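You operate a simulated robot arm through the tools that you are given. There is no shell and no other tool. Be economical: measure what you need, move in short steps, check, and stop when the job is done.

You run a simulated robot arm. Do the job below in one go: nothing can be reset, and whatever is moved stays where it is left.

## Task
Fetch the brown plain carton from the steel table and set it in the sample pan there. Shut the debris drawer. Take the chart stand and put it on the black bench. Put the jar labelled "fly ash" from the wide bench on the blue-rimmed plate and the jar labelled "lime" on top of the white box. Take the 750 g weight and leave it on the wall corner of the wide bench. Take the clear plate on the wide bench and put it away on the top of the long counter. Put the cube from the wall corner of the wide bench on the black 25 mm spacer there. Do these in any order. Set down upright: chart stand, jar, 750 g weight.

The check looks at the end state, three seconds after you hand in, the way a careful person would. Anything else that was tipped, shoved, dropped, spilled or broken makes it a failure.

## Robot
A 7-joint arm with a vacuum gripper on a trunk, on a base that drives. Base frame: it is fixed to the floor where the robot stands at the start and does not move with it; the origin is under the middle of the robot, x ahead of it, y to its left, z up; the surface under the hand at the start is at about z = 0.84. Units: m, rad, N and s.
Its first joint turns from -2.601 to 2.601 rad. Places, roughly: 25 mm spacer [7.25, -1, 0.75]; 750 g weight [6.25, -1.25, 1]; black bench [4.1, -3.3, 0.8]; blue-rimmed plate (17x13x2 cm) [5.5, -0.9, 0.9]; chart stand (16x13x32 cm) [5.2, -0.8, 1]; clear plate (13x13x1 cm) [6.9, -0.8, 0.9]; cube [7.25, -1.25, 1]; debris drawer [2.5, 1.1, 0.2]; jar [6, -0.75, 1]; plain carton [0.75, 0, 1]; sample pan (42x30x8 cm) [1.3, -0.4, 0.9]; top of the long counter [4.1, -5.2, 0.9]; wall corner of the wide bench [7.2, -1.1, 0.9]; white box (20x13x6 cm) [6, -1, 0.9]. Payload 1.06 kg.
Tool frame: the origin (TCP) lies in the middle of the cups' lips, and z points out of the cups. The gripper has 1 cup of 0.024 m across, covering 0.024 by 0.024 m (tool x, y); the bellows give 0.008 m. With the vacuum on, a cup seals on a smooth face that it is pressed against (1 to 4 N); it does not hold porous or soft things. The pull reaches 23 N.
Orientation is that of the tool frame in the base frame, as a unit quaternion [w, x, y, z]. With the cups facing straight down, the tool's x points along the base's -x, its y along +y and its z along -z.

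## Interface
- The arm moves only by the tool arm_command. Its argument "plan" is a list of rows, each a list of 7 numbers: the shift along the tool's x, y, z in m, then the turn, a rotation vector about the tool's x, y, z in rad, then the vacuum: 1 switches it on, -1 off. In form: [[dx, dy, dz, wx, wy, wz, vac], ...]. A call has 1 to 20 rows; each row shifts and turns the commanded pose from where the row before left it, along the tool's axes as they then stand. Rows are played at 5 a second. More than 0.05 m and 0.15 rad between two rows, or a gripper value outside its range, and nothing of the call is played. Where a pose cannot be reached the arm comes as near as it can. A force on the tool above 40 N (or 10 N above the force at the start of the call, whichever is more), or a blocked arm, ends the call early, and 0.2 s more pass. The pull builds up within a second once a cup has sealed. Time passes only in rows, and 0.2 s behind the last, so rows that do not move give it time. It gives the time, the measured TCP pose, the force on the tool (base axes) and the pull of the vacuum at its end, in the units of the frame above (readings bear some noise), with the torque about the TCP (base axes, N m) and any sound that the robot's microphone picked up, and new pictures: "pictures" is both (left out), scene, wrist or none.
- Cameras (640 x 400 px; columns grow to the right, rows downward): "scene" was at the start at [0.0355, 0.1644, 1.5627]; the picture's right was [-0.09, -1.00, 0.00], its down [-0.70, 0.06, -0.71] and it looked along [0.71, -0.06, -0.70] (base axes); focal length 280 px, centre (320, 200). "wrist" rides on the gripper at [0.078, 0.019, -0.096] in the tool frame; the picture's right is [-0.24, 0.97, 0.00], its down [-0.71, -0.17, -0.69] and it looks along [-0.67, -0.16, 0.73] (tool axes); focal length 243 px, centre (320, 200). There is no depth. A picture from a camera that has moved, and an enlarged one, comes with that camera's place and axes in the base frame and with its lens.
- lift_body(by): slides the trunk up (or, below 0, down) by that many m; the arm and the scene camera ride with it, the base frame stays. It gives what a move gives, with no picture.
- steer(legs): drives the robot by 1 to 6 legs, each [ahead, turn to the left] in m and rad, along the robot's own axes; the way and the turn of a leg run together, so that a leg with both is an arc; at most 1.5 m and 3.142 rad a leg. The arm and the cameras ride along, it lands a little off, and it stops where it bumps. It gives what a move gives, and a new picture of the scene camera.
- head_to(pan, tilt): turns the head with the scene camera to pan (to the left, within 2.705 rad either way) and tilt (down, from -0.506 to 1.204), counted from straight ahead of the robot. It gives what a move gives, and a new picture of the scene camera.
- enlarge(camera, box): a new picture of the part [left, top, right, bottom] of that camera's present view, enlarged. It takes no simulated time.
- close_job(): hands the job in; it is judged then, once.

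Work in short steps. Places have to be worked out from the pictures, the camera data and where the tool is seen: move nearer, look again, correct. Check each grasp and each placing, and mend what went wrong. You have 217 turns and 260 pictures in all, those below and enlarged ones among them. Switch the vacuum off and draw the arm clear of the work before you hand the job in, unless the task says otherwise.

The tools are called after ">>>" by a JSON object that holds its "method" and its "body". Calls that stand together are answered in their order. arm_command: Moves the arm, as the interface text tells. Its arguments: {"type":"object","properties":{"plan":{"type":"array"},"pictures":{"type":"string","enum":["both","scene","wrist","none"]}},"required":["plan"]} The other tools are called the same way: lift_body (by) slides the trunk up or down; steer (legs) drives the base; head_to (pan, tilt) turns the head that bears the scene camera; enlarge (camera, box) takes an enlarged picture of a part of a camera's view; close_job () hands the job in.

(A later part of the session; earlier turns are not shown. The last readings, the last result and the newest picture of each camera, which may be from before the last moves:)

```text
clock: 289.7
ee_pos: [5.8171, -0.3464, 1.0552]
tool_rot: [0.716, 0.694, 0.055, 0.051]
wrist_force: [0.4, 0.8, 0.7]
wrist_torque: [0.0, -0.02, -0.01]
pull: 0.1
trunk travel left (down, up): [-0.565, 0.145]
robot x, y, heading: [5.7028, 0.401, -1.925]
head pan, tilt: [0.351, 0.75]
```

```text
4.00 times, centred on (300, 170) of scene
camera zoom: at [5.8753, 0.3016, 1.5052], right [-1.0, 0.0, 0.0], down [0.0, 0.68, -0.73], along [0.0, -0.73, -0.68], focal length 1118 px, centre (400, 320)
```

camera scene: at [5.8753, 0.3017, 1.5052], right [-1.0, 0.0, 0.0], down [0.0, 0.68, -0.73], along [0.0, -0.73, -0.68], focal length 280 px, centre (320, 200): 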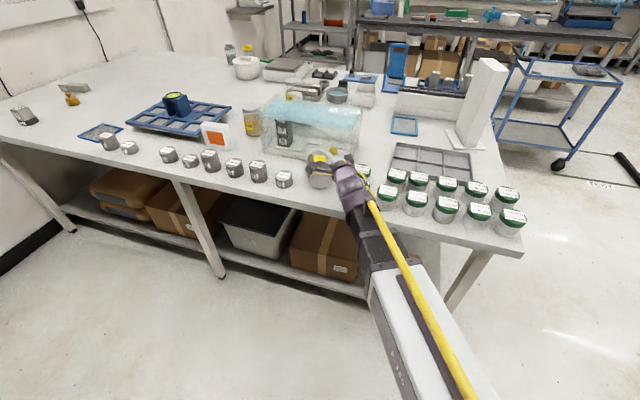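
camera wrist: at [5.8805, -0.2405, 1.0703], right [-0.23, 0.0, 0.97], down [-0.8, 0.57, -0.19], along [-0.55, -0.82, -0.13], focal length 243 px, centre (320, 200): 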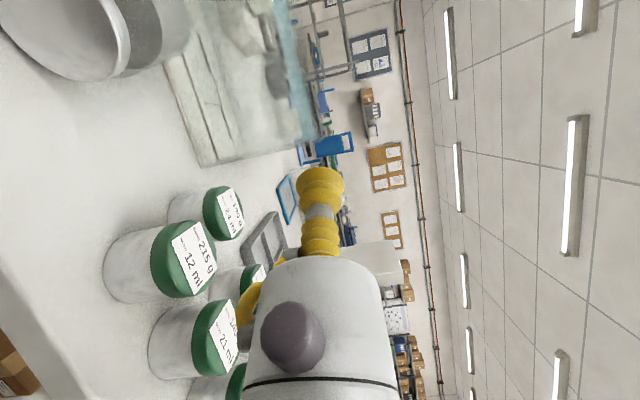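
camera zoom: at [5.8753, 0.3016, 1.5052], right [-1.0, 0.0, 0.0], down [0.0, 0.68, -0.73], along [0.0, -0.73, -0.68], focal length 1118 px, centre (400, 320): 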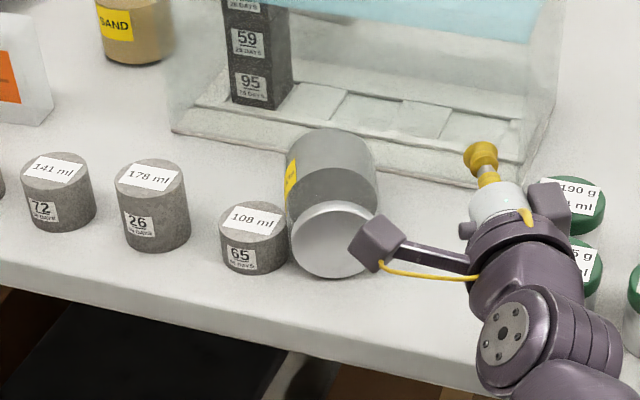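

It has come to rest against the 108 ml cylinder, lid centre ≈(5.929,-0.4525,0.898). I line the tool up at a 6 cm standoff.

>>> {"method": "arm_command", "body": {"plan": [[0.0335, 0, 0.019, 0, -0.05, 0, -1], [0.0335, 0, 0.019, 0, -0.05, 0, -1], [0.0335, 0, 0.014, 0.031, 0, 0, -1], [0, -0.04, 0, 0, 0, 0, -1], [0, -0.04, 0, 0, 0, 0, -1], [0, -0.04, 0, 0, 0, 0, -1], [0, -0.038, 0, 0, 0, 0, -1], [0, 0, 0, 0, 0, 0, -1]], "pictures": "both"}}

>>> {"method": "enlarge", "body": {"camera": "scene", "box": [220, 120, 380, 220]}}

```text
clock: 291.5
ee_pos: [5.9193, -0.3894, 0.8952]
tool_rot: [0.708, 0.706, 0.017, 0.015]
wrist_force: [-0.1, 0.3, -1.0]
wrist_torque: [0.0, 0.01, 0.01]
pull: 0.0
trunk travel left (down, up): [-0.565, 0.145]
robot x, y, heading: [5.6994, 0.4002, -1.929]
head pan, tilt: [0.351, 0.75]
camera scene: at [5.8754, 0.3015, 1.5052], right [-1.0, 0.0, 0.0], down [0.0, 0.68, -0.73], along [0.0, -0.73, -0.68], focal length 280 px, centre (320, 200)
camera wrist: at [5.9932, -0.2903, 0.9145], right [-0.23, -0.01, 0.97], down [-0.74, 0.65, -0.17], along [-0.63, -0.76, -0.16], focal length 243 px, centre (320, 200)
```

scene: 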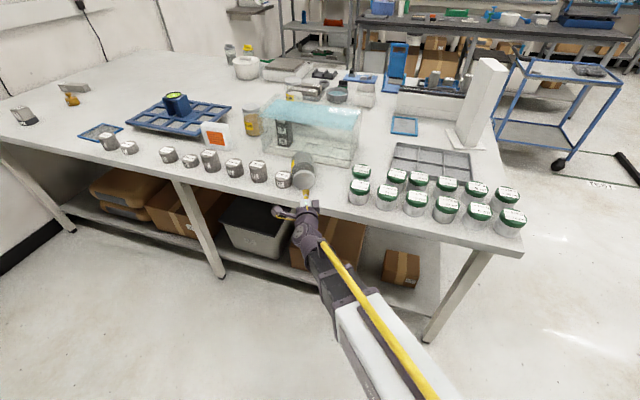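
wrist: 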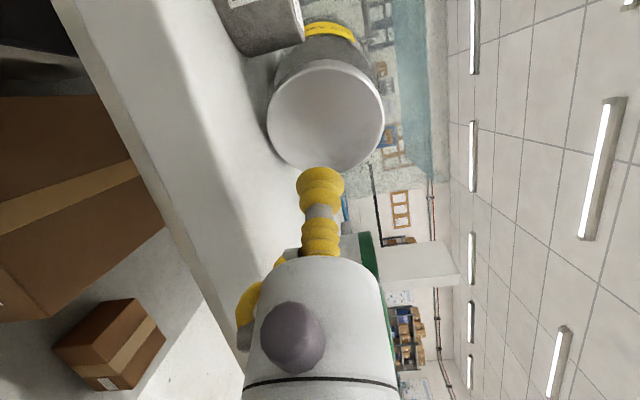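

```text
4.00 times, centred on (300, 170) of scene
camera zoom: at [5.8754, 0.3015, 1.5052], right [-1.0, 0.0, 0.0], down [0.0, 0.68, -0.73], along [0.0, -0.73, -0.68], focal length 1118 px, centre (400, 320)
```

zoom: 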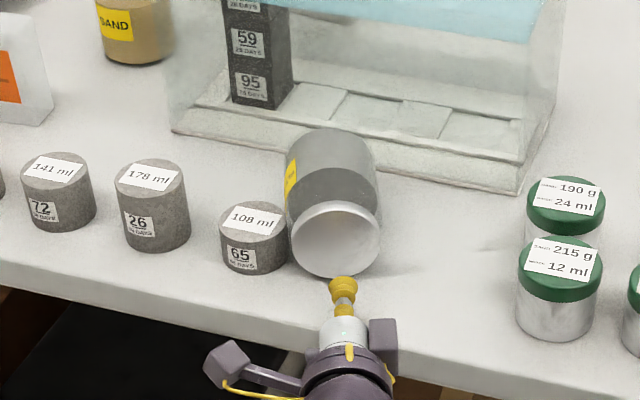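

Lid is offset only by (+6.5, +4) mm at 6.3 cm. I correct and advance with vacuum on.

>>> {"method": "arm_command", "body": {"plan": [[0.0065, 0.003, 0.03, 0, 0, 0, 1], [0, 0, 0.02, 0, 0, 0, 1], [0, 0, 0.005, 0, 0, 0, 1], [0, 0, 0.003, 0, 0, 0, 1], [0, 0, 0.003, 0, 0, 0, 1], [0, 0, 0.002, 0, 0, 0, 1], [0, 0, 0, 0, 0, 0, 1]], "pictures": "wrist"}}

```text
clock: 293.1
ee_pos: [5.9302, -0.4518, 0.9002]
tool_rot: [0.708, 0.706, 0.017, 0.015]
wrist_force: [-0.4, 2.5, 3.3]
wrist_torque: [-0.04, 0.01, 0.03]
pull: 22.6
trunk travel left (down, up): [-0.565, 0.145]
robot x, y, heading: [5.6995, 0.4035, -1.925]
head pan, tilt: [0.351, 0.75]
camera wrist: at [6.0036, -0.3523, 0.9177], right [-0.23, -0.01, 0.97], down [-0.74, 0.65, -0.17], along [-0.63, -0.76, -0.16], focal length 243 px, centre (320, 200)
```

wrist: 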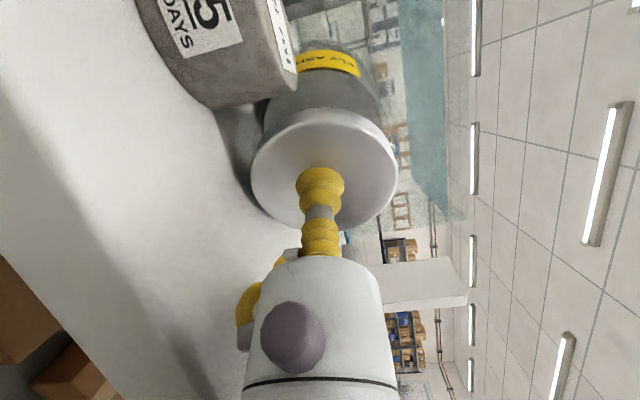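

Sealed on the lid. I drag the jar axially ~7.5 cm toward me, clear of the tank.

>>> {"method": "arm_command", "body": {"plan": [[0, 0, -0.005, 0, 0, 0, 1], [0, 0, -0.01, 0, 0, 0, 1], [0, 0, -0.015, 0, 0, 0, 1], [0, 0, -0.015, 0, 0, 0, 1], [0, 0, -0.015, 0, 0, 0, 1], [0, 0, -0.015, 0, 0, 0, 1], [0, 0, 0, 0, 0, 0, 1]], "pictures": "none"}}

>>> {"method": "enlarge", "body": {"camera": "scene", "box": [220, 120, 380, 220]}}

```text
clock: 294.7
ee_pos: [5.9259, -0.3762, 0.8999]
tool_rot: [0.708, 0.706, 0.019, 0.016]
wrist_force: [-2.0, 0.9, -0.2]
wrist_torque: [0.05, -0.02, -0.07]
pull: 22.5
trunk travel left (down, up): [-0.565, 0.145]
robot x, y, heading: [5.7022, 0.4018, -1.927]
head pan, tilt: [0.351, 0.75]
```

```text
4.00 times, centred on (300, 170) of scene
camera zoom: at [5.8752, 0.3019, 1.5052], right [-1.0, 0.0, 0.0], down [0.0, 0.68, -0.73], along [0.0, -0.73, -0.68], focal length 1118 px, centre (400, 320)
```

zoom: 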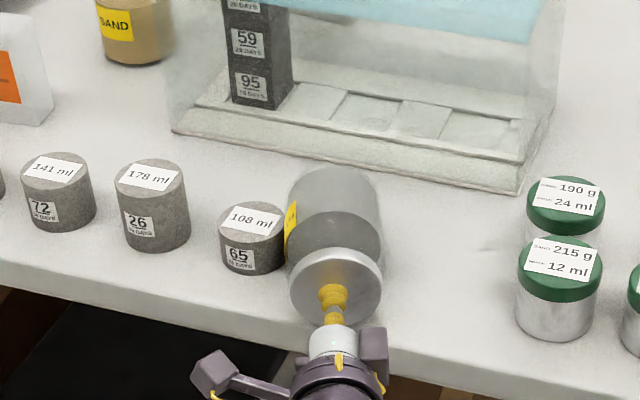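

Clear now. I pivot the jar up about its bottom edge, first half.

>>> {"method": "arm_command", "body": {"plan": [[-0.001, 0.0158, 0.006, 0.1208, 0, 0, 1], [-0.001, 0.0158, 0.006, 0.1208, 0, 0, 1], [-0.001, 0.0156, 0.006, 0.1208, 0, 0, 1], [-0.001, 0.0154, 0.0058, 0.1208, 0, 0, 1], [-0.001, 0.0153, 0.0058, 0.1208, 0, 0, 1], [-0.001, 0.0153, 0.0058, 0.1208, 0, 0, 1], [0, 0, 0, 0, 0, 0, 1]], "pictures": "none"}}

>>> {"method": "enlarge", "body": {"camera": "scene", "box": [220, 120, 380, 220]}}

```text
clock: 296.3
ee_pos: [5.9219, -0.4369, 0.976]
tool_rot: [0.41, 0.912, 0.023, 0.009]
wrist_force: [-0.5, -0.2, -3.1]
wrist_torque: [0.06, 0.04, 0.02]
pull: 23.6
trunk travel left (down, up): [-0.565, 0.145]
robot x, y, heading: [5.7011, 0.3993, -1.929]
head pan, tilt: [0.351, 0.75]
```

```text
4.00 times, centred on (300, 170) of scene
camera zoom: at [5.8754, 0.3013, 1.5051], right [-1.0, 0.0, 0.0], down [0.0, 0.68, -0.73], along [0.0, -0.73, -0.68], focal length 1118 px, centre (400, 320)
```

zoom: 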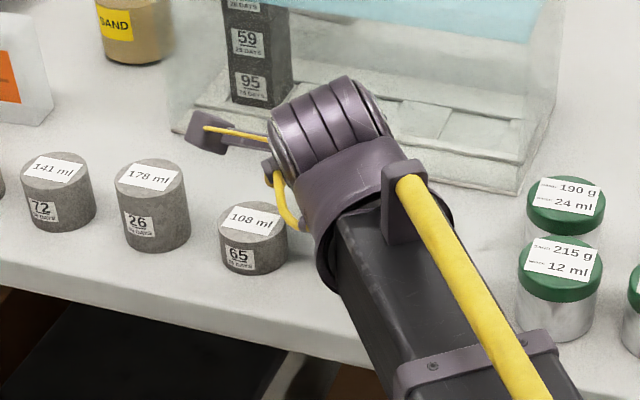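

Holding well. Second half to vertical.

>>> {"method": "arm_command", "body": {"plan": [[0, 0.0153, 0.0058, 0.1208, 0, 0, 1], [0, 0.0153, 0.0055, 0.1208, 0, 0, 1], [0, 0.0153, 0.0055, 0.1208, 0, 0, 1], [0, 0.0153, 0.005, 0.1208, 0, 0, 1], [0, 0.0153, 0.004, 0.1208, 0, 0, 1], [0, 0.0153, 0.003, 0.1208, 0, 0, 1], [0, 0.0153, 0.002, 0.1208, 0, 0, 1], [0, 0, 0, 0, 0, 0, 1]], "pictures": "wrist"}}

>>> {"method": "enlarge", "body": {"camera": "scene", "box": [220, 120, 380, 220]}}

```text
clock: 298.1
ee_pos: [5.9872, -0.5219, 0.9895]
tool_rot: [0.057, 0.99, -0.012, -0.127]
wrist_force: [-0.3, -0.4, -5.0]
wrist_torque: [0.03, -0.08, -0.01]
pull: 23.0
out of reach, approached as far as the arm can: row 1, 2, 3, 4, 5, 6
trunk travel left (down, up): [-0.565, 0.145]
robot x, y, heading: [5.7002, 0.4012, -1.929]
head pan, tilt: [0.351, 0.75]
camera wrist: at [6.0867, -0.5331, 1.0635], right [-0.24, -0.96, 0.17], down [-0.51, 0.27, 0.82], along [-0.83, 0.11, -0.55], focal length 243 px, centre (320, 200)
```

wrist: 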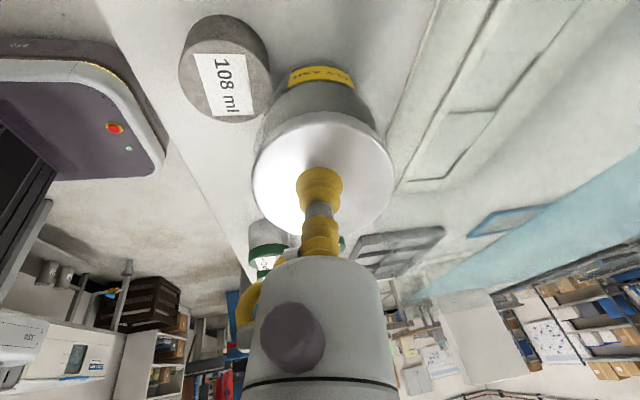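

```text
4.00 times, centred on (300, 170) of scene
camera zoom: at [5.8756, 0.3009, 1.5051], right [-1.0, 0.0, 0.0], down [0.0, 0.68, -0.73], along [0.0, -0.73, -0.68], focal length 1118 px, centre (400, 320)
```

zoom: 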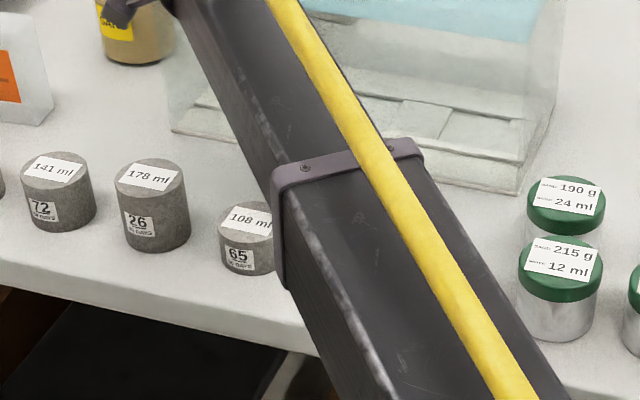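

The jar is nearly upright but the arm hit a limit (tool tilted 16°). I raise the trunk to gain room, lifting the jar.

>>> {"method": "lift_body", "body": {"by": 0.14}}

>>> {"method": "arm_command", "body": {"plan": [[0, 0, 0, 0, 0, 0, 1]], "pictures": "scene"}}

```text
clock: 299.8
ee_pos: [5.9863, -0.5217, 1.1304]
tool_rot: [0.057, 0.99, -0.013, -0.127]
wrist_force: [0.0, -0.3, -5.9]
wrist_torque: [0.04, -0.08, 0.0]
pull: 22.9
trunk travel left (down, up): [-0.705, 0.005]
robot x, y, heading: [5.7018, 0.3966, -1.926]
head pan, tilt: [0.351, 0.75]
```

```text
clock: 300.2
ee_pos: [5.9861, -0.5222, 1.1295]
tool_rot: [0.058, 0.99, -0.013, -0.128]
wrist_force: [0.8, 0.2, -6.2]
wrist_torque: [0.03, -0.13, -0.03]
pull: 23.2
trunk travel left (down, up): [-0.705, 0.005]
robot x, y, heading: [5.702, 0.4005, -1.926]
head pan, tilt: [0.351, 0.75]
camera scene: at [5.8756, 0.3009, 1.6451], right [-1.0, 0.0, 0.0], down [0.0, 0.68, -0.73], along [0.0, -0.73, -0.68], focal length 280 px, centre (320, 200)
```

scene: 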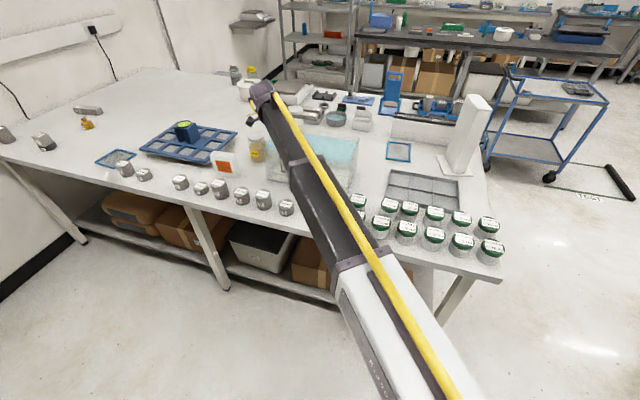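

The jar is held upright-ish in the air. I raise it a bit, level the tool and yaw back toward the comfortable wrist pose.

>>> {"method": "arm_command", "body": {"plan": [[0, 0, -0.03, 0, 0, 0, 1], [0, 0, -0.03, 0, 0, 0, 1], [0, 0, 0, 0.039, 0.083, 0, 1], [0, 0, 0, 0.039, 0.083, 0, 1], [0, 0, 0, 0.038, 0.084, 0, 1], [0, 0, 0, 0, 0, -0.14, 1], [0, 0, 0, 0, 0, -0.14, 1], [0, 0, 0, 0, 0, -0.14, 1], [0, 0, 0, 0, 0, -0.14, 1], [0, 0, 0, 0, 0, -0.14, 1], [0, 0, 0, 0, 0, -0.14, 1], [0, 0, 0, 0, 0, -0.14, 1], [0, 0, 0, 0, 0, -0.14, 1], [0, 0, 0, 0, 0, 0, 1]], "pictures": "both"}}

```text
clock: 303.2
ee_pos: [6.0026, -0.5159, 1.1877]
tool_rot: [-0.019, 0.845, 0.516, -0.138]
wrist_force: [0.0, -0.1, -6.0]
wrist_torque: [0.06, -0.08, -0.02]
pull: 23.0
out of reach, approached as far as the arm can: row 3, 4, 5
trunk travel left (down, up): [-0.705, 0.005]
robot x, y, heading: [5.7009, 0.3999, -1.922]
head pan, tilt: [0.351, 0.75]
camera scene: at [5.8756, 0.3009, 1.6451], right [-1.0, 0.0, 0.0], down [0.0, 0.68, -0.73], along [0.0, -0.73, -0.68], focal length 280 px, centre (320, 200)
camera wrist: at [6.0765, -0.4451, 1.2589], right [0.74, -0.66, -0.12], down [-0.28, -0.47, 0.84], along [-0.61, -0.59, -0.53], focal length 243 px, centre (320, 200)
```

scene: 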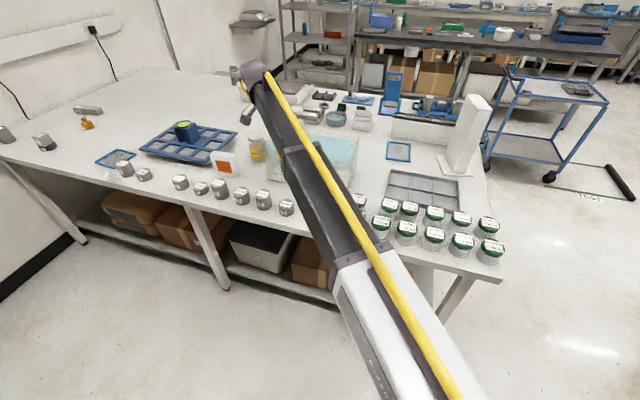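
wrist: 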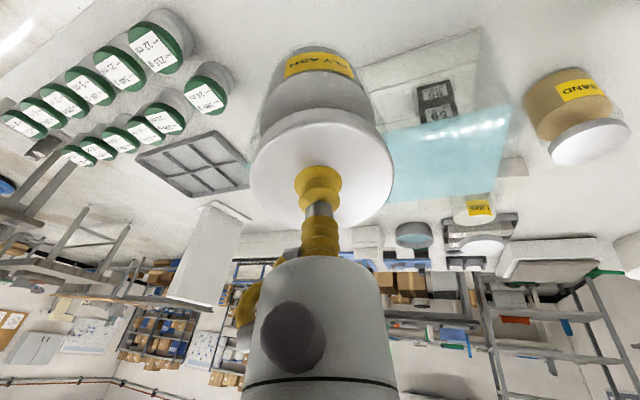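

The tool is simply too far out (r≈0.96). I draw it 0.12 m closer, then level.

>>> {"method": "arm_command", "body": {"plan": [[0.019, -0.0358, 0.002, 0, 0, 0, 1], [0.019, -0.0358, 0.002, 0, 0, 0, 1], [0.019, -0.0358, 0.002, 0, 0, 0, 1], [0, 0, 0, -0.0582, 0.071, 0, 1], [0, 0, 0, -0.0582, 0.071, 0, 1], [0, 0, 0, -0.0582, 0.071, 0, 1], [0, 0, 0, 0, 0, 0, 1]], "pictures": "both"}}

```text
clock: 304.8
ee_pos: [5.9325, -0.4169, 1.1892]
tool_rot: [-0.02, 0.846, 0.515, -0.137]
wrist_force: [0.5, 0.5, -4.8]
wrist_torque: [0.06, -0.07, 0.02]
pull: 22.6
out of reach, approached as far as the arm can: row 4, 5, 6
trunk travel left (down, up): [-0.705, 0.005]
robot x, y, heading: [5.6994, 0.3973, -1.928]
head pan, tilt: [0.351, 0.75]
camera scene: at [5.8756, 0.3009, 1.6451], right [-1.0, 0.0, 0.0], down [0.0, 0.68, -0.73], along [0.0, -0.73, -0.68], focal length 280 px, centre (320, 200)
camera wrist: at [6.0065, -0.3465, 1.2596], right [0.74, -0.66, -0.12], down [-0.28, -0.47, 0.84], along [-0.61, -0.59, -0.53], focal length 243 px, centre (320, 200)
```

scene: 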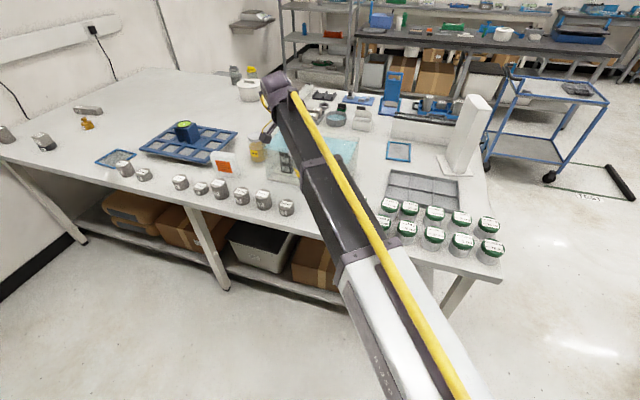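
wrist: 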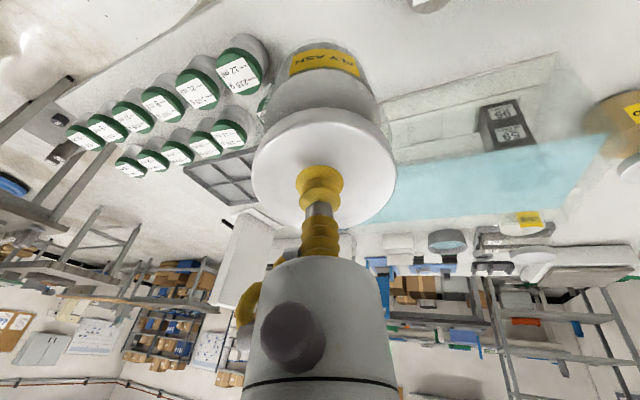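

The 16° tilt is a wrist limit in this branch. A 16° lean is well within the jar's stability, so I'll set it down at its old spot and let it settle flat. I bring it over (5.84,-0.474) first.

>>> {"method": "arm_command", "body": {"plan": [[-0.0059, -0.0007, 0.0345, 0, 0, 0, 1], [-0.0059, -0.0007, 0.0345, 0, 0, 0, 1], [-0.0059, -0.0007, 0.0345, 0, 0, 0, 1], [-0.0059, -0.0007, 0.0345, 0, 0, 0, 1], [-0.0059, -0.0007, 0.0345, 0, 0, 0, 1], [0, 0, 0, 0, 0, 0, 1]], "pictures": "both"}}

```text
clock: 306.2
ee_pos: [5.8736, -0.4581, 1.0302]
tool_rot: [-0.021, 0.845, 0.516, -0.14]
wrist_force: [-0.6, -0.1, -6.1]
wrist_torque: [0.09, -0.1, -0.03]
pull: 23.2
trunk travel left (down, up): [-0.705, 0.005]
robot x, y, heading: [5.699, 0.3978, -1.932]
head pan, tilt: [0.351, 0.75]
camera scene: at [5.8754, 0.3009, 1.6451], right [-1.0, 0.0, 0.0], down [0.0, 0.68, -0.73], along [0.0, -0.73, -0.68], focal length 280 px, centre (320, 200)
camera wrist: at [5.9483, -0.3888, 1.1009], right [0.74, -0.66, -0.12], down [-0.28, -0.47, 0.84], along [-0.61, -0.59, -0.53], focal length 243 px, centre (320, 200)
```

scene: 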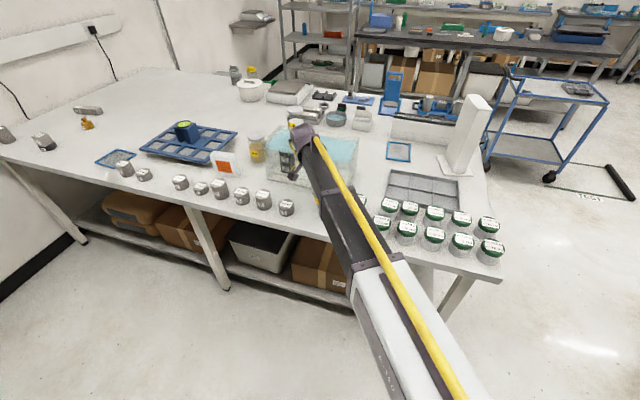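
wrist: 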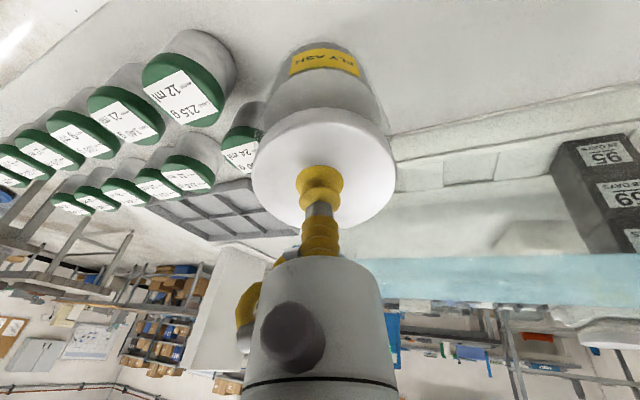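

>>> {"method": "arm_command", "body": {"plan": [[0.0053, 0.0044, 0.024, 0, 0, 0, 1], [0.0015, 0.0012, 0.0067, 0, 0, 0, 1], [0.0009, 0.0007, 0.0038, 0, 0, 0, 1], [0.0006, 0.0005, 0.0029, 0, 0, 0, 1], [0, 0, 0, 0, 0, 0, 1]], "pictures": "none"}}

```text
clock: 307.4
ee_pos: [5.8734, -0.459, 0.9921]
tool_rot: [-0.02, 0.846, 0.514, -0.14]
wrist_force: [-0.4, -0.7, 0.6]
wrist_torque: [0.02, -0.12, 0.03]
pull: 23.1
trunk travel left (down, up): [-0.705, 0.005]
robot x, y, heading: [5.6984, 0.3985, -1.929]
head pan, tilt: [0.351, 0.75]
```

The low edge touches. I move the lid over along the arc so the jar settles flat, then release.

>>> {"method": "arm_command", "body": {"plan": [[-0.0043, -0.0036, 0.0022, 0, 0, 0, 1], [-0.0043, -0.0036, 0.0022, 0, 0, 0, 1], [-0.0043, -0.0036, 0.0022, 0, 0, 0, 1], [-0.0043, -0.0036, 0.0022, 0, 0, 0, 1], [-0.0043, -0.0036, 0.0022, 0, 0, 0, 1], [0, 0, 0, 0, 0, 0, 1]], "pictures": "wrist"}}

```text
clock: 308.8
ee_pos: [5.8448, -0.4691, 0.9874]
tool_rot: [-0.021, 0.846, 0.515, -0.139]
wrist_force: [-0.4, 0.1, 0.2]
wrist_torque: [0.15, -0.27, 0.02]
pull: 22.4
trunk travel left (down, up): [-0.705, 0.005]
robot x, y, heading: [5.7014, 0.397, -1.93]
head pan, tilt: [0.351, 0.75]
camera wrist: at [5.9201, -0.3995, 1.0587], right [0.74, -0.66, -0.12], down [-0.28, -0.47, 0.84], along [-0.61, -0.59, -0.53], focal length 243 px, centre (320, 200)
```

wrist: 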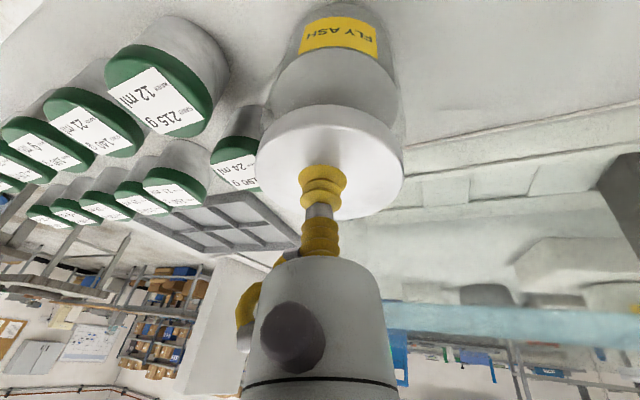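

The jar has come nearly flat against the bellows. Release now and rise.

>>> {"method": "arm_command", "body": {"plan": [[0, 0, 0, 0, 0, 0, -1], [0, 0, 0, 0, 0, 0, -1], [0, 0, 0, 0, 0, 0, -1], [-0.001, -0.001, -0.01, 0, 0, 0, -1], [-0.006, -0.005, -0.03, 0, 0, 0, -1], [-0.008, -0.007, -0.045, 0, 0, 0, -1], [-0.008, -0.007, -0.045, 0, 0, 0, -1], [-0.008, -0.007, -0.045, 0, 0, 0, -1], [0, 0, 0, 0, 0, 0, -1]], "pictures": "both"}}

```text
clock: 310.8
ee_pos: [5.8517, -0.4648, 1.1679]
tool_rot: [-0.02, 0.846, 0.514, -0.14]
wrist_force: [-0.3, 0.0, 0.0]
wrist_torque: [0.0, 0.01, 0.01]
pull: 0.1
trunk travel left (down, up): [-0.705, 0.005]
robot x, y, heading: [5.6976, 0.3983, -1.926]
head pan, tilt: [0.351, 0.75]
camera scene: at [5.8754, 0.3017, 1.6452], right [-1.0, 0.0, 0.0], down [0.0, 0.68, -0.73], along [0.0, -0.73, -0.68], focal length 280 px, centre (320, 200)
camera wrist: at [5.9267, -0.3946, 1.2384], right [0.74, -0.66, -0.12], down [-0.28, -0.47, 0.84], along [-0.61, -0.59, -0.53], focal length 243 px, centre (320, 200)
```

scene: 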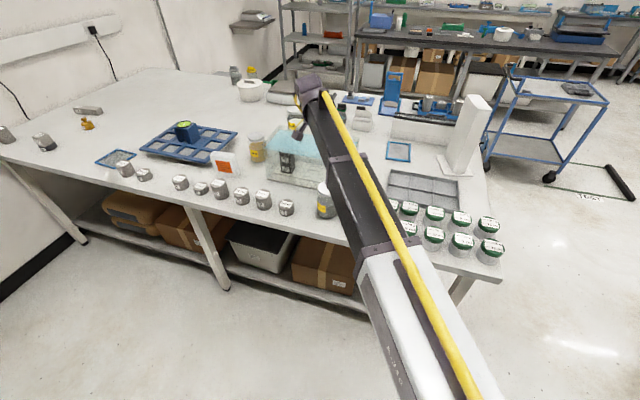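
wrist: 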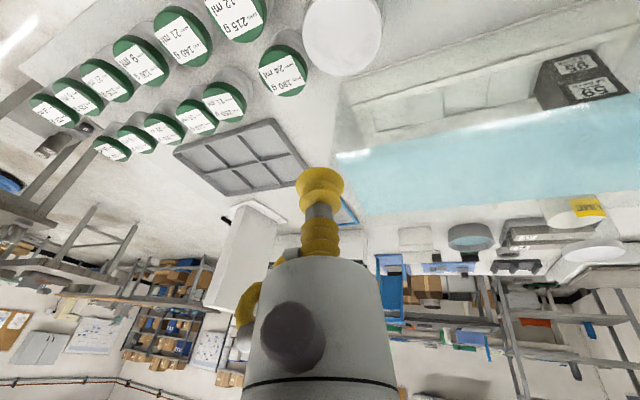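

The fly ash jar stands upright again. Now I restore the wrist: yaw further toward the nominal pose, well above everything.

>>> {"method": "arm_command", "body": {"plan": [[0, 0, -0.03, 0, 0, 0, -1], [0, 0, 0, 0, 0, -0.14, -1], [0, 0, 0, 0, 0, -0.14, -1], [0, 0, 0, 0, 0, -0.14, -1], [0, 0, 0, 0, 0, -0.14, -1], [0, 0, 0, 0, 0, -0.14, -1], [0, 0, 0, 0, 0, 0, -1]], "pictures": "none"}}

```text
clock: 312.4
ee_pos: [5.8603, -0.4608, 1.1978]
tool_rot: [-0.057, 0.67, 0.729, -0.127]
wrist_force: [-0.2, 0.0, 0.1]
wrist_torque: [0.01, 0.0, 0.0]
pull: 0.0
out of reach, approached as far as the arm can: row 6
trunk travel left (down, up): [-0.705, 0.005]
robot x, y, heading: [5.7011, 0.4023, -1.926]
head pan, tilt: [0.351, 0.75]
```

The wrist is in a flipped branch (yaw limit hit at the nominal pose). I undo it by retracing: shift aside, yaw back, and tilt the tool forward to level on the same side.

>>> {"method": "arm_command", "body": {"plan": [[0, 0.04, -0.015, 0, 0, 0, -1], [0, 0.04, -0.015, 0, 0, 0, -1], [0, 0, 0, 0, 0, 0.145, -1], [0, 0, 0, 0, 0, 0.145, -1], [0, 0, 0, 0, 0, 0.145, -1], [0, 0, 0, 0, 0, 0.145, -1], [0, 0, 0, 0, 0, 0.145, -1], [0, 0, 0, 0, 0, 0.145, -1], [0, 0, 0, 0, 0, 0.145, -1], [0, 0, 0, 0, 0, 0.145, -1], [0, 0, 0, 0, 0, 0.145, -1], [0, 0, 0, 0, 0, 0.145, -1], [0, 0, 0, 0, 0, 0.145, -1], [0, 0, 0, 0, 0, 0.145, -1]], "pictures": "none"}}

>>> {"method": "arm_command", "body": {"plan": [[0, 0, 0, -0.145, 0, 0, -1], [0, 0, 0, -0.145, 0, 0, -1], [0, 0, 0, -0.145, 0, 0, -1], [0, 0, 0, -0.145, 0, 0, -1], [0, 0, 0, -0.145, 0, 0, -1], [0, 0, 0, -0.145, 0, 0, -1], [0, 0, 0, -0.145, 0, 0, -1], [0, 0, 0, -0.145, 0, 0, -1], [0, 0, 0, -0.145, 0, 0, -1], [0, 0, 0, -0.145, 0, 0, -1], [0, 0, 0, -0.1, 0, 0, -1]], "pictures": "both"}}

```text
clock: 315.4
ee_pos: [5.9452, -0.4541, 1.2038]
tool_rot: [0.061, 0.989, -0.044, -0.126]
wrist_force: [0.9, -1.0, 0.7]
wrist_torque: [-0.02, -0.01, -0.03]
pull: 0.2
trunk travel left (down, up): [-0.705, 0.005]
robot x, y, heading: [5.7039, 0.3988, -1.927]
head pan, tilt: [0.351, 0.75]
```

```text
clock: 317.8
ee_pos: [5.9442, -0.4545, 1.2039]
tool_rot: [0.736, 0.664, 0.058, -0.119]
wrist_force: [0.2, 0.4, -0.2]
wrist_torque: [-0.04, -0.03, -0.02]
pull: 0.0
trunk travel left (down, up): [-0.705, 0.005]
robot x, y, heading: [5.6989, 0.4005, -1.93]
head pan, tilt: [0.351, 0.75]
camera scene: at [5.8754, 0.3015, 1.6452], right [-1.0, 0.0, 0.0], down [0.0, 0.68, -0.73], along [0.0, -0.73, -0.68], focal length 280 px, centre (320, 200)
camera wrist: at [6.032, -0.3646, 1.1916], right [0.02, 0.11, 0.99], down [-0.68, 0.73, -0.07], along [-0.74, -0.67, 0.09], focal length 243 px, centre (320, 200)
```

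scene: 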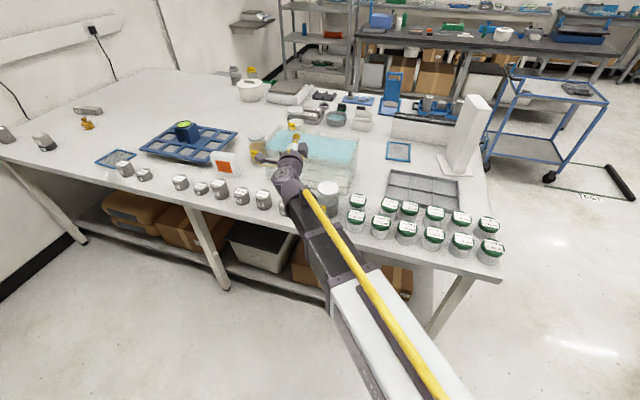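
wrist: 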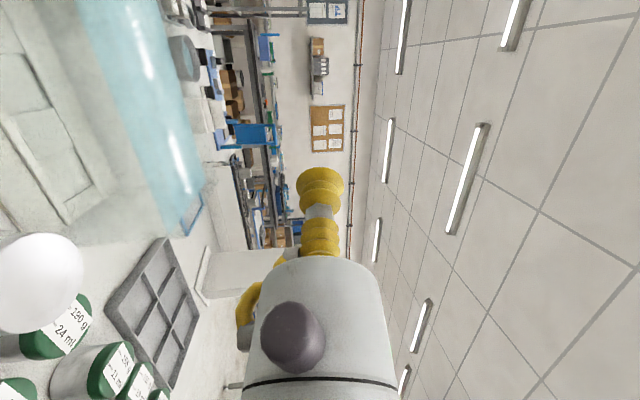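

Level and bent up now. I centre the tool on the arm's direction, then tilt down through the straight pose.

>>> {"method": "arm_command", "body": {"plan": [[0, 0, 0, -0.05, 0.117, 0, -1], [0, 0, 0, -0.05, 0.117, 0, -1], [0, 0, 0, 0, 0.117, 0, -1], [0, 0, 0, 0, 0, 0, -1]], "pictures": "none"}}

>>> {"method": "arm_command", "body": {"plan": [[0, 0, 0, 0.14, 0, 0, -1], [0, 0, 0, 0.14, 0, 0, -1], [0, 0, 0, 0.14, 0, 0, -1], [0, 0, 0, 0.14, 0, 0, -1], [0, 0, 0, 0.14, 0, 0, -1], [0, 0, 0, 0.14, 0, 0, -1], [0, 0, 0, 0.14, 0, 0, -1], [0, 0, 0, 0.14, 0, 0, -1], [0, 0, 0, 0.14, 0, 0, -1], [0, 0, 0, 0.14, 0, 0, -1], [0, 0, 0, 0.14, 0, 0, -1], [0, 0, 0, 0.14, 0, 0, -1], [0, 0, 0, 0.1, 0, 0, -1], [0, 0, 0, 0, 0, 0, -1]], "pictures": "scene"}}

```text
clock: 318.8
ee_pos: [5.9454, -0.4525, 1.2031]
tool_rot: [0.746, 0.638, 0.193, -0.001]
wrist_force: [-1.3, -0.5, -0.3]
wrist_torque: [0.02, -0.03, -0.01]
pull: 0.1
trunk travel left (down, up): [-0.705, 0.005]
robot x, y, heading: [5.7038, 0.3997, -1.921]
head pan, tilt: [0.351, 0.75]
```

```text
clock: 321.8
ee_pos: [5.9324, -0.4567, 1.2098]
tool_rot: [0.111, 0.979, 0.107, -0.135]
wrist_force: [-0.2, -0.4, -0.8]
wrist_torque: [0.02, 0.0, -0.02]
pull: 0.0
out of reach, approached as far as the arm can: row 1, 2, 3
trunk travel left (down, up): [-0.705, 0.005]
robot x, y, heading: [5.705, 0.4046, -1.929]
head pan, tilt: [0.351, 0.75]
camera scene: at [5.8754, 0.3016, 1.6452], right [-1.0, 0.0, 0.0], down [0.0, 0.68, -0.73], along [0.0, -0.73, -0.68], focal length 280 px, centre (320, 200)
```

scene: 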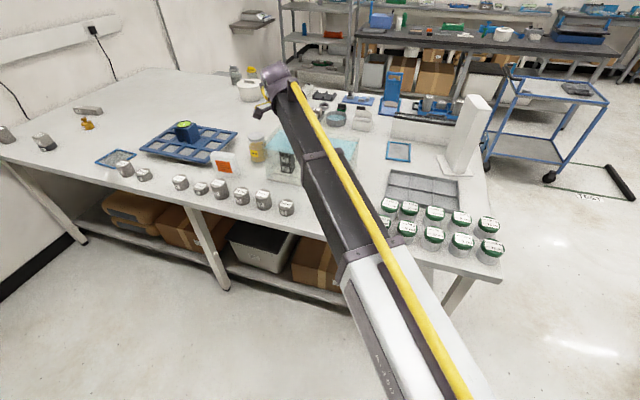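

Now I correct the remaining lean to vertical and see whether it is reachable.

>>> {"method": "arm_command", "body": {"plan": [[0, 0, 0, 0.064, 0.098, 0, -1], [0, 0, 0, 0.064, 0.098, 0, -1], [0, 0, 0, 0.064, 0.098, 0, -1], [0, 0, 0, 0, 0, 0, -1]], "pictures": "none"}}

```text
clock: 322.8
ee_pos: [5.9394, -0.4542, 1.2127]
tool_rot: [0.055, 0.985, 0.103, -0.129]
wrist_force: [-0.3, -0.5, 0.4]
wrist_torque: [0.01, 0.01, -0.02]
pull: 0.0
out of reach, approached as far as the arm can: row 1, 2, 3
trunk travel left (down, up): [-0.705, 0.005]
robot x, y, heading: [5.6993, 0.3984, -1.925]
head pan, tilt: [0.351, 0.75]
```

The forearm roll is at its limit: it went around the right side. I retrace up along that side, then fix the roll exactly before coming down in-plane.

>>> {"method": "arm_command", "body": {"plan": [[0, 0, 0, -0.14, 0, 0, -1], [0, 0, 0, -0.14, 0, 0, -1], [0, 0, 0, -0.14, 0, 0, -1], [0, 0, 0, -0.14, 0, 0, -1], [0, 0, 0, -0.14, 0, 0, -1], [0, 0, 0, -0.14, 0, 0, -1], [0, 0, 0, -0.14, 0, 0, -1], [0, 0, 0, -0.14, 0, 0, -1], [0, 0, 0, -0.14, 0, 0, -1], [0, 0, 0, -0.14, 0, 0, -1], [0, 0, 0, -0.14, 0, 0, -1], [0, 0, 0, 0, 0, 0.135, -1], [0, 0, 0, 0, 0, 0.135, -1], [0, 0, 0, -0.05, 0.064, 0, -1], [0, 0, 0, 0, 0, 0, -1]], "pictures": "scene"}}

```text
clock: 326.0
ee_pos: [5.9359, -0.4557, 1.2143]
tool_rot: [0.716, 0.689, 0.078, 0.083]
wrist_force: [0.4, 0.3, -0.8]
wrist_torque: [0.02, -0.01, -0.01]
pull: 0.1
out of reach, approached as far as the arm can: row 11
trunk travel left (down, up): [-0.705, 0.005]
robot x, y, heading: [5.7003, 0.4001, -1.928]
head pan, tilt: [0.351, 0.75]
camera scene: at [5.8753, 0.3015, 1.6452], right [-1.0, 0.0, 0.0], down [0.0, 0.68, -0.73], along [0.0, -0.73, -0.68], focal length 280 px, centre (320, 200)
```

scene: 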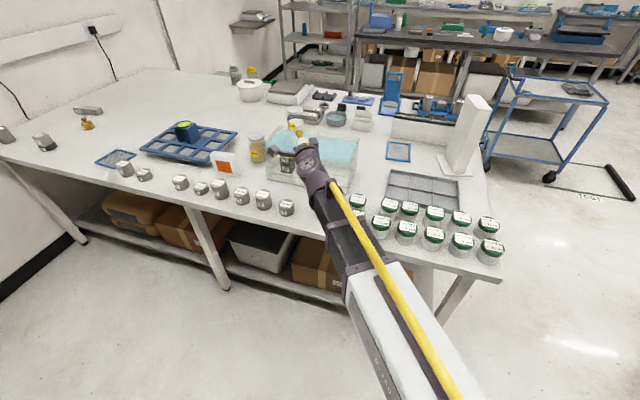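

Level with exact roll. I centre on the arm direction and tilt down in-plane with large rows.

>>> {"method": "arm_command", "body": {"plan": [[0, 0, 0, 0, 0.041, 0, -1], [0, 0, 0, 0.15, 0, 0, -1], [0, 0, 0, 0.15, 0, 0, -1], [0, 0, 0, 0.15, 0, 0, -1], [0, 0, 0, 0.15, 0, 0, -1], [0, 0, 0, 0.15, 0, 0, -1], [0, 0, 0, 0.15, 0, 0, -1], [0, 0, 0, 0.15, 0, 0, -1], [0, 0, 0, 0.15, 0, 0, -1], [0, 0, 0, 0.15, 0, 0, -1], [0, 0, 0, 0.15, 0, 0, -1], [0, 0, 0, 0.108, 0, 0, -1], [0, 0, 0, 0, 0, 0, -1]], "pictures": "none"}}

```text
clock: 328.8
ee_pos: [6.0353, -0.4149, 1.1926]
tool_rot: [0.137, 0.985, 0.056, -0.092]
wrist_force: [0.0, -0.1, -0.4]
wrist_torque: [-0.02, -0.01, -0.01]
pull: 0.1
out of reach, approached as far as the arm can: row 2, 3, 5, 6, 7, 8, 9, 10, 11, 12
trunk travel left (down, up): [-0.705, 0.005]
robot x, y, heading: [5.7056, 0.3993, -1.925]
head pan, tilt: [0.351, 0.75]
```

Analysis: forearm roll sits at its upper limit, so I should pass on the left side — the limit forces the wrist straight through. I yaw 0.7 rad left and tilt up past level.

>>> {"method": "arm_command", "body": {"plan": [[0, 0, 0, 0, 0, -0.14, -1], [0, 0, 0, 0, 0, -0.14, -1], [0, 0, 0, 0, 0, -0.14, -1], [0, 0, 0, 0, 0, -0.14, -1], [0, 0, 0, 0, 0, -0.14, -1], [0, 0, 0, -0.145, 0, 0, -1], [0, 0, 0, -0.145, 0, 0, -1], [0, 0, 0, -0.145, 0, 0, -1], [0, 0, 0, -0.145, 0, 0, -1], [0, 0, 0, -0.145, 0, 0, -1], [0, 0, 0, -0.145, 0, 0, -1], [0, 0, 0, -0.145, 0, 0, -1], [0, 0, 0, -0.145, 0, 0, -1], [0, 0, 0, -0.145, 0, 0, -1], [0, 0, 0, -0.145, 0, 0, -1], [0, 0, 0, -0.145, 0, 0, -1], [0, 0, 0, -0.145, 0, 0, -1], [0, 0, 0, 0, 0, 0, -1]], "pictures": "scene"}}

```text
clock: 332.6
ee_pos: [6.183, -0.3227, 1.1563]
tool_rot: [0.768, 0.502, 0.372, 0.137]
wrist_force: [-0.2, 0.6, 0.3]
wrist_torque: [0.01, -0.01, 0.01]
pull: 0.0
out of reach, approached as far as the arm can: row 1, 2, 3, 4, 5, 6, 7, 8, 9, 10, 11, 12, 13, 14, 15
trunk travel left (down, up): [-0.705, 0.005]
robot x, y, heading: [5.7005, 0.4019, -1.924]
head pan, tilt: [0.351, 0.75]
camera scene: at [5.8753, 0.3015, 1.6452], right [-1.0, 0.0, 0.0], down [0.0, 0.68, -0.73], along [0.0, -0.73, -0.68], focal length 280 px, centre (320, 200)
```

scene: 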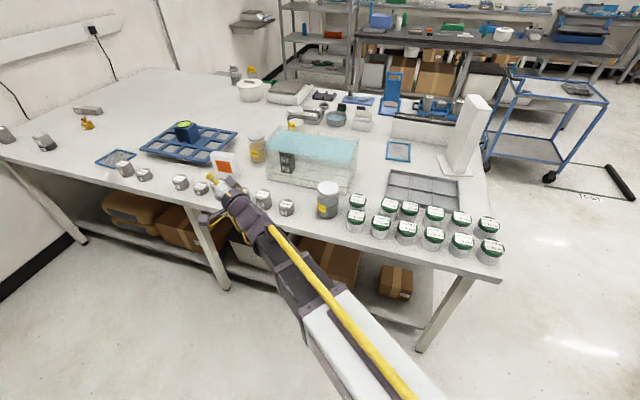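

Reached a clean up-left pose. Now I fix the roll, lean a bit more left, and come down on the left side.

>>> {"method": "arm_command", "body": {"plan": [[0, 0, 0, 0, 0, 0.115, -1], [0, 0, 0, 0, 0, 0.115, -1], [0, 0, 0, 0, 0, 0.115, -1], [0, 0, 0, 0, 0, 0.115, -1], [0, 0, 0, 0, 0.1, 0, -1], [0, 0, 0, 0, 0.1, 0, -1], [0, 0, 0, 0.149, 0, 0, -1], [0, 0, 0, 0.149, 0, 0, -1], [0, 0, 0, 0.149, 0, 0, -1], [0, 0, 0, 0.149, 0, 0, -1], [0, 0, 0, 0.149, 0, 0, -1], [0, 0, 0, 0.149, 0, 0, -1], [0, 0, 0, 0.149, 0, 0, -1], [0, 0, 0, 0.149, 0, 0, -1], [0, 0, 0, 0.149, 0, 0, -1], [0, 0, 0, 0.149, 0, 0, -1], [0, 0, 0, 0.149, 0, 0, -1], [0, 0, 0, 0.149, 0, 0, -1], [0, 0, 0, 0, 0, 0, -1]], "pictures": "scene"}}

```text
clock: 336.6
ee_pos: [6.1831, -0.3213, 1.1575]
tool_rot: [0.008, 0.875, 0.483, -0.02]
wrist_force: [0.0, -0.3, 0.0]
wrist_torque: [-0.02, -0.02, 0.0]
pull: 0.1
trunk travel left (down, up): [-0.705, 0.005]
robot x, y, heading: [5.6992, 0.3987, -1.93]
head pan, tilt: [0.351, 0.75]
camera scene: at [5.8755, 0.3016, 1.6452], right [-1.0, 0.0, 0.0], down [0.0, 0.68, -0.73], along [0.0, -0.73, -0.68], focal length 280 px, centre (320, 200)
```

scene: 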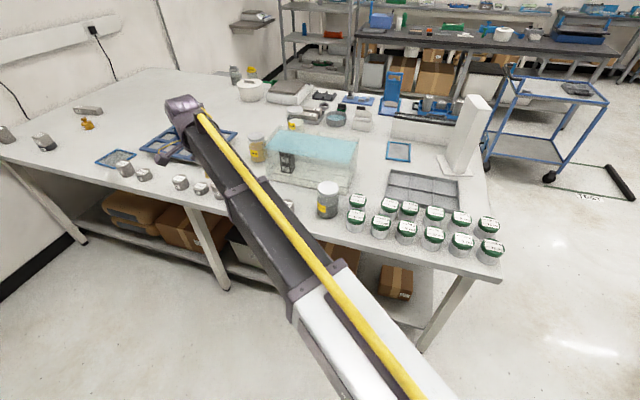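

The wrist is back in the good branch (vertical, in reach). The fly ash jar stands at ~(5.846,-0.471). I drive forward 0.33 m so that both jar and plate are in reach, after yawing the tool.

>>> {"method": "arm_command", "body": {"plan": [[0, 0, -0.03, -0.005, 0.042, 0, -1], [0, 0, 0, 0, 0, -0.14, -1], [0, 0, 0, 0, 0, -0.14, -1], [0, 0, 0, 0, 0, -0.14, -1], [0, 0, 0, 0, 0, -0.14, -1], [0, 0, 0, 0, 0, -0.14, -1], [0, 0, 0, 0, 0, 0, -1]], "pictures": "none"}}

>>> {"method": "steer", "body": {"legs": [[0.34, 0]]}}

```text
clock: 338.2
ee_pos: [6.1836, -0.3219, 1.188]
tool_rot: [0.001, 0.655, 0.756, 0.001]
wrist_force: [-0.1, 0.4, -0.1]
wrist_torque: [0.0, -0.01, 0.01]
pull: 0.0
trunk travel left (down, up): [-0.705, 0.005]
robot x, y, heading: [5.7048, 0.4021, -1.926]
head pan, tilt: [0.351, 0.75]
```

```text
clock: 340.4
ee_pos: [6.0679, -0.6389, 1.1863]
tool_rot: [0.001, 0.656, 0.755, 0.001]
wrist_force: [0.3, 0.8, -0.4]
wrist_torque: [0.01, -0.01, 0.01]
pull: 0.1
trunk travel left (down, up): [-0.705, 0.005]
robot x, y, heading: [5.5854, 0.084, -1.924]
head pan, tilt: [0.351, 0.75]
camera scene: at [5.7577, -0.0166, 1.6452], right [-1.0, 0.0, 0.0], down [0.0, 0.68, -0.73], along [0.0, -0.73, -0.68], focal length 280 px, centre (320, 200)
```

scene: 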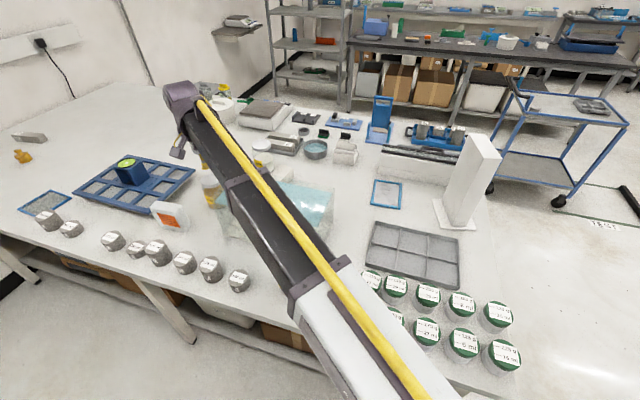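

Now over the jar, then lower to ~1.1 and look.

>>> {"method": "arm_command", "body": {"plan": [[0.0329, -0.0327, 0, 0, 0, 0, -1], [0.0329, -0.0327, 0, 0, 0, 0, -1], [0.0329, -0.0327, 0, 0, 0, 0, -1], [0.0329, -0.0327, 0, 0, 0, 0, -1], [0.0329, -0.0327, 0, 0, 0, 0, -1], [0.0329, -0.0327, 0, 0, 0, 0, -1], [0, 0, 0.045, 0, 0, 0, -1], [0, 0, 0.04, 0, 0, 0, -1], [0, 0, 0, 0, 0, 0, -1]], "pictures": "wrist"}}

```text
clock: 342.4
ee_pos: [5.8464, -0.4706, 1.1023]
tool_rot: [0.001, 0.655, 0.755, -0.001]
wrist_force: [0.8, -0.3, -0.1]
wrist_torque: [0.02, -0.01, -0.02]
pull: 0.1
trunk travel left (down, up): [-0.705, 0.005]
robot x, y, heading: [5.5868, 0.0821, -1.922]
head pan, tilt: [0.351, 0.75]
camera wrist: at [5.8543, -0.3901, 1.1968], right [1.0, -0.1, 0.0], down [-0.07, -0.72, 0.69], along [-0.07, -0.68, -0.73], focal length 243 px, centre (320, 200)
```

wrist: 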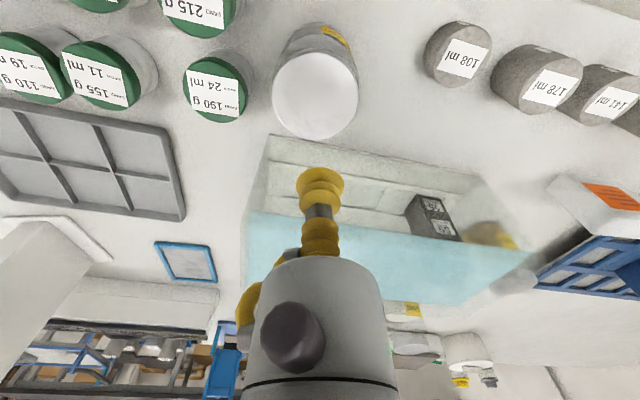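

Centred within 4 mm; correct, descend with vacuum.

>>> {"method": "arm_command", "body": {"plan": [[0.001, -0.004, 0.045, 0, 0, 0, 1], [0, 0, 0.045, 0, 0, 0, 1], [0, 0, 0.012, 0, 0, 0, 1], [0, 0, 0.004, 0, 0, 0, 1], [0, 0, 0.003, 0, 0, 0, 1], [0, 0, 0.003, 0, 0, 0, 1], [0, 0, 0.003, 0, 0, 0, 1], [0, 0, 0.002, 0, 0, 0, 1], [0, 0, 0, 0, 0, 0, 1]], "pictures": "none"}}

```text
clock: 344.4
ee_pos: [5.8409, -0.4707, 0.9855]
tool_rot: [0.002, 0.656, 0.755, -0.001]
wrist_force: [-0.6, -1.0, 8.1]
wrist_torque: [0.0, 0.05, 0.03]
pull: 23.1
trunk travel left (down, up): [-0.705, 0.005]
robot x, y, heading: [5.5833, 0.0843, -1.924]
head pan, tilt: [0.351, 0.75]
```

Sealed. I lift 0.22 m slowly and verify the load.

>>> {"method": "arm_command", "body": {"plan": [[0, 0, -0.005, 0, 0, 0, 1], [0, 0, -0.015, 0, 0, 0, 1], [0, 0, -0.03, 0, 0, 0, 1], [0, 0, -0.04, 0, 0, 0, 1], [0, 0, -0.04, 0, 0, 0, 1], [0, 0, -0.045, 0, 0, 0, 1], [0, 0, -0.045, 0, 0, 0, 1], [0, 0, 0, 0, 0, 0, 1]], "pictures": "scene"}}

```text
clock: 346.2
ee_pos: [5.8416, -0.4715, 1.2045]
tool_rot: [0.001, 0.657, 0.754, 0.0]
wrist_force: [-0.7, -0.8, -6.0]
wrist_torque: [-0.01, -0.02, 0.03]
pull: 23.0
trunk travel left (down, up): [-0.705, 0.005]
robot x, y, heading: [5.5851, 0.0803, -1.929]
head pan, tilt: [0.351, 0.75]
camera scene: at [5.7578, -0.0166, 1.6451], right [-1.0, 0.0, 0.0], down [0.0, 0.68, -0.73], along [0.0, -0.73, -0.68], focal length 280 px, centre (320, 200)
```

scene: 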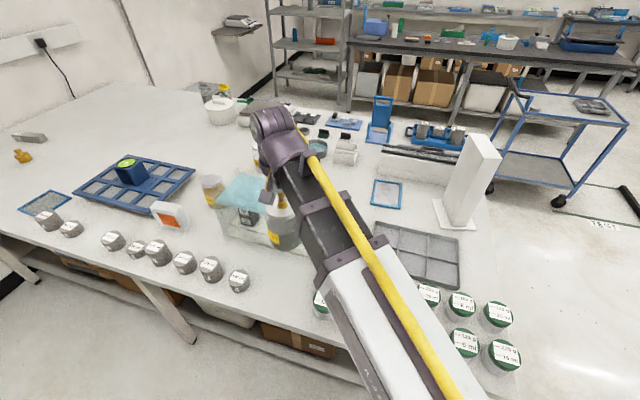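

Held (6 N). I carry it around the tank corner over the tins to above the plate at (5.473,-0.89).

>>> {"method": "arm_command", "body": {"plan": [[-0.0075, -0.0417, 0, 0, 0, 0, 1], [-0.0075, -0.0417, 0, 0, 0, 0, 1], [-0.0075, -0.0417, 0, 0, 0, 0, 1], [-0.0075, -0.0417, 0, 0, 0, 0, 1], [-0.0075, -0.0417, 0, 0, 0, 0, 1], [-0.0075, -0.0417, 0, 0, 0, 0, 1], [-0.0399, -0.0215, 0, 0, 0, 0, 1], [-0.0399, -0.0215, 0, 0, 0, 0, 1], [-0.0399, -0.0215, 0, 0, 0, 0, 1], [-0.0399, -0.0215, 0, 0, 0, 0, 1], [-0.0399, -0.0215, 0, 0, 0, 0, 1], [-0.0399, -0.0215, 0, 0, 0, 0, 1], [0, 0, 0, 0, 0, 0, 1]], "pictures": "both"}}

```text
clock: 349.0
ee_pos: [5.5063, -0.8045, 1.2026]
tool_rot: [0.001, 0.656, 0.755, 0.0]
wrist_force: [-0.2, -0.2, -5.9]
wrist_torque: [-0.05, -0.02, 0.01]
pull: 23.1
trunk travel left (down, up): [-0.705, 0.005]
robot x, y, heading: [5.5829, 0.0831, -1.925]
head pan, tilt: [0.351, 0.75]
camera scene: at [5.7575, -0.0169, 1.6452], right [-1.0, 0.0, 0.0], down [0.0, 0.68, -0.73], along [0.0, -0.73, -0.68], focal length 280 px, centre (320, 200)
camera wrist: at [5.5141, -0.7246, 1.2984], right [1.0, -0.1, 0.0], down [-0.07, -0.72, 0.69], along [-0.07, -0.68, -0.73], focal length 243 px, centre (320, 200)
```

scene: 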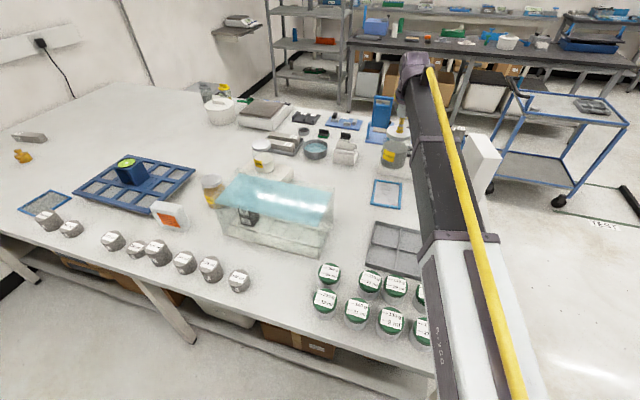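
wrist: 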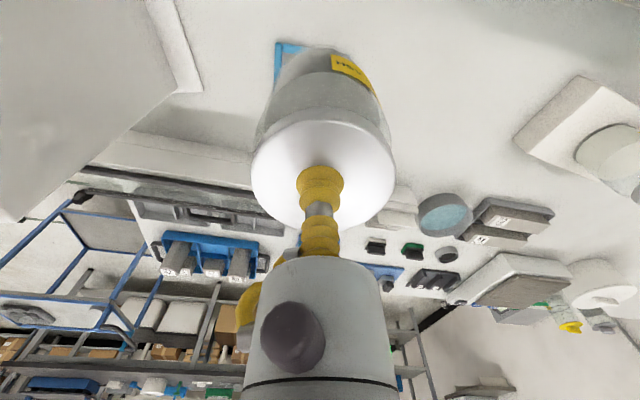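

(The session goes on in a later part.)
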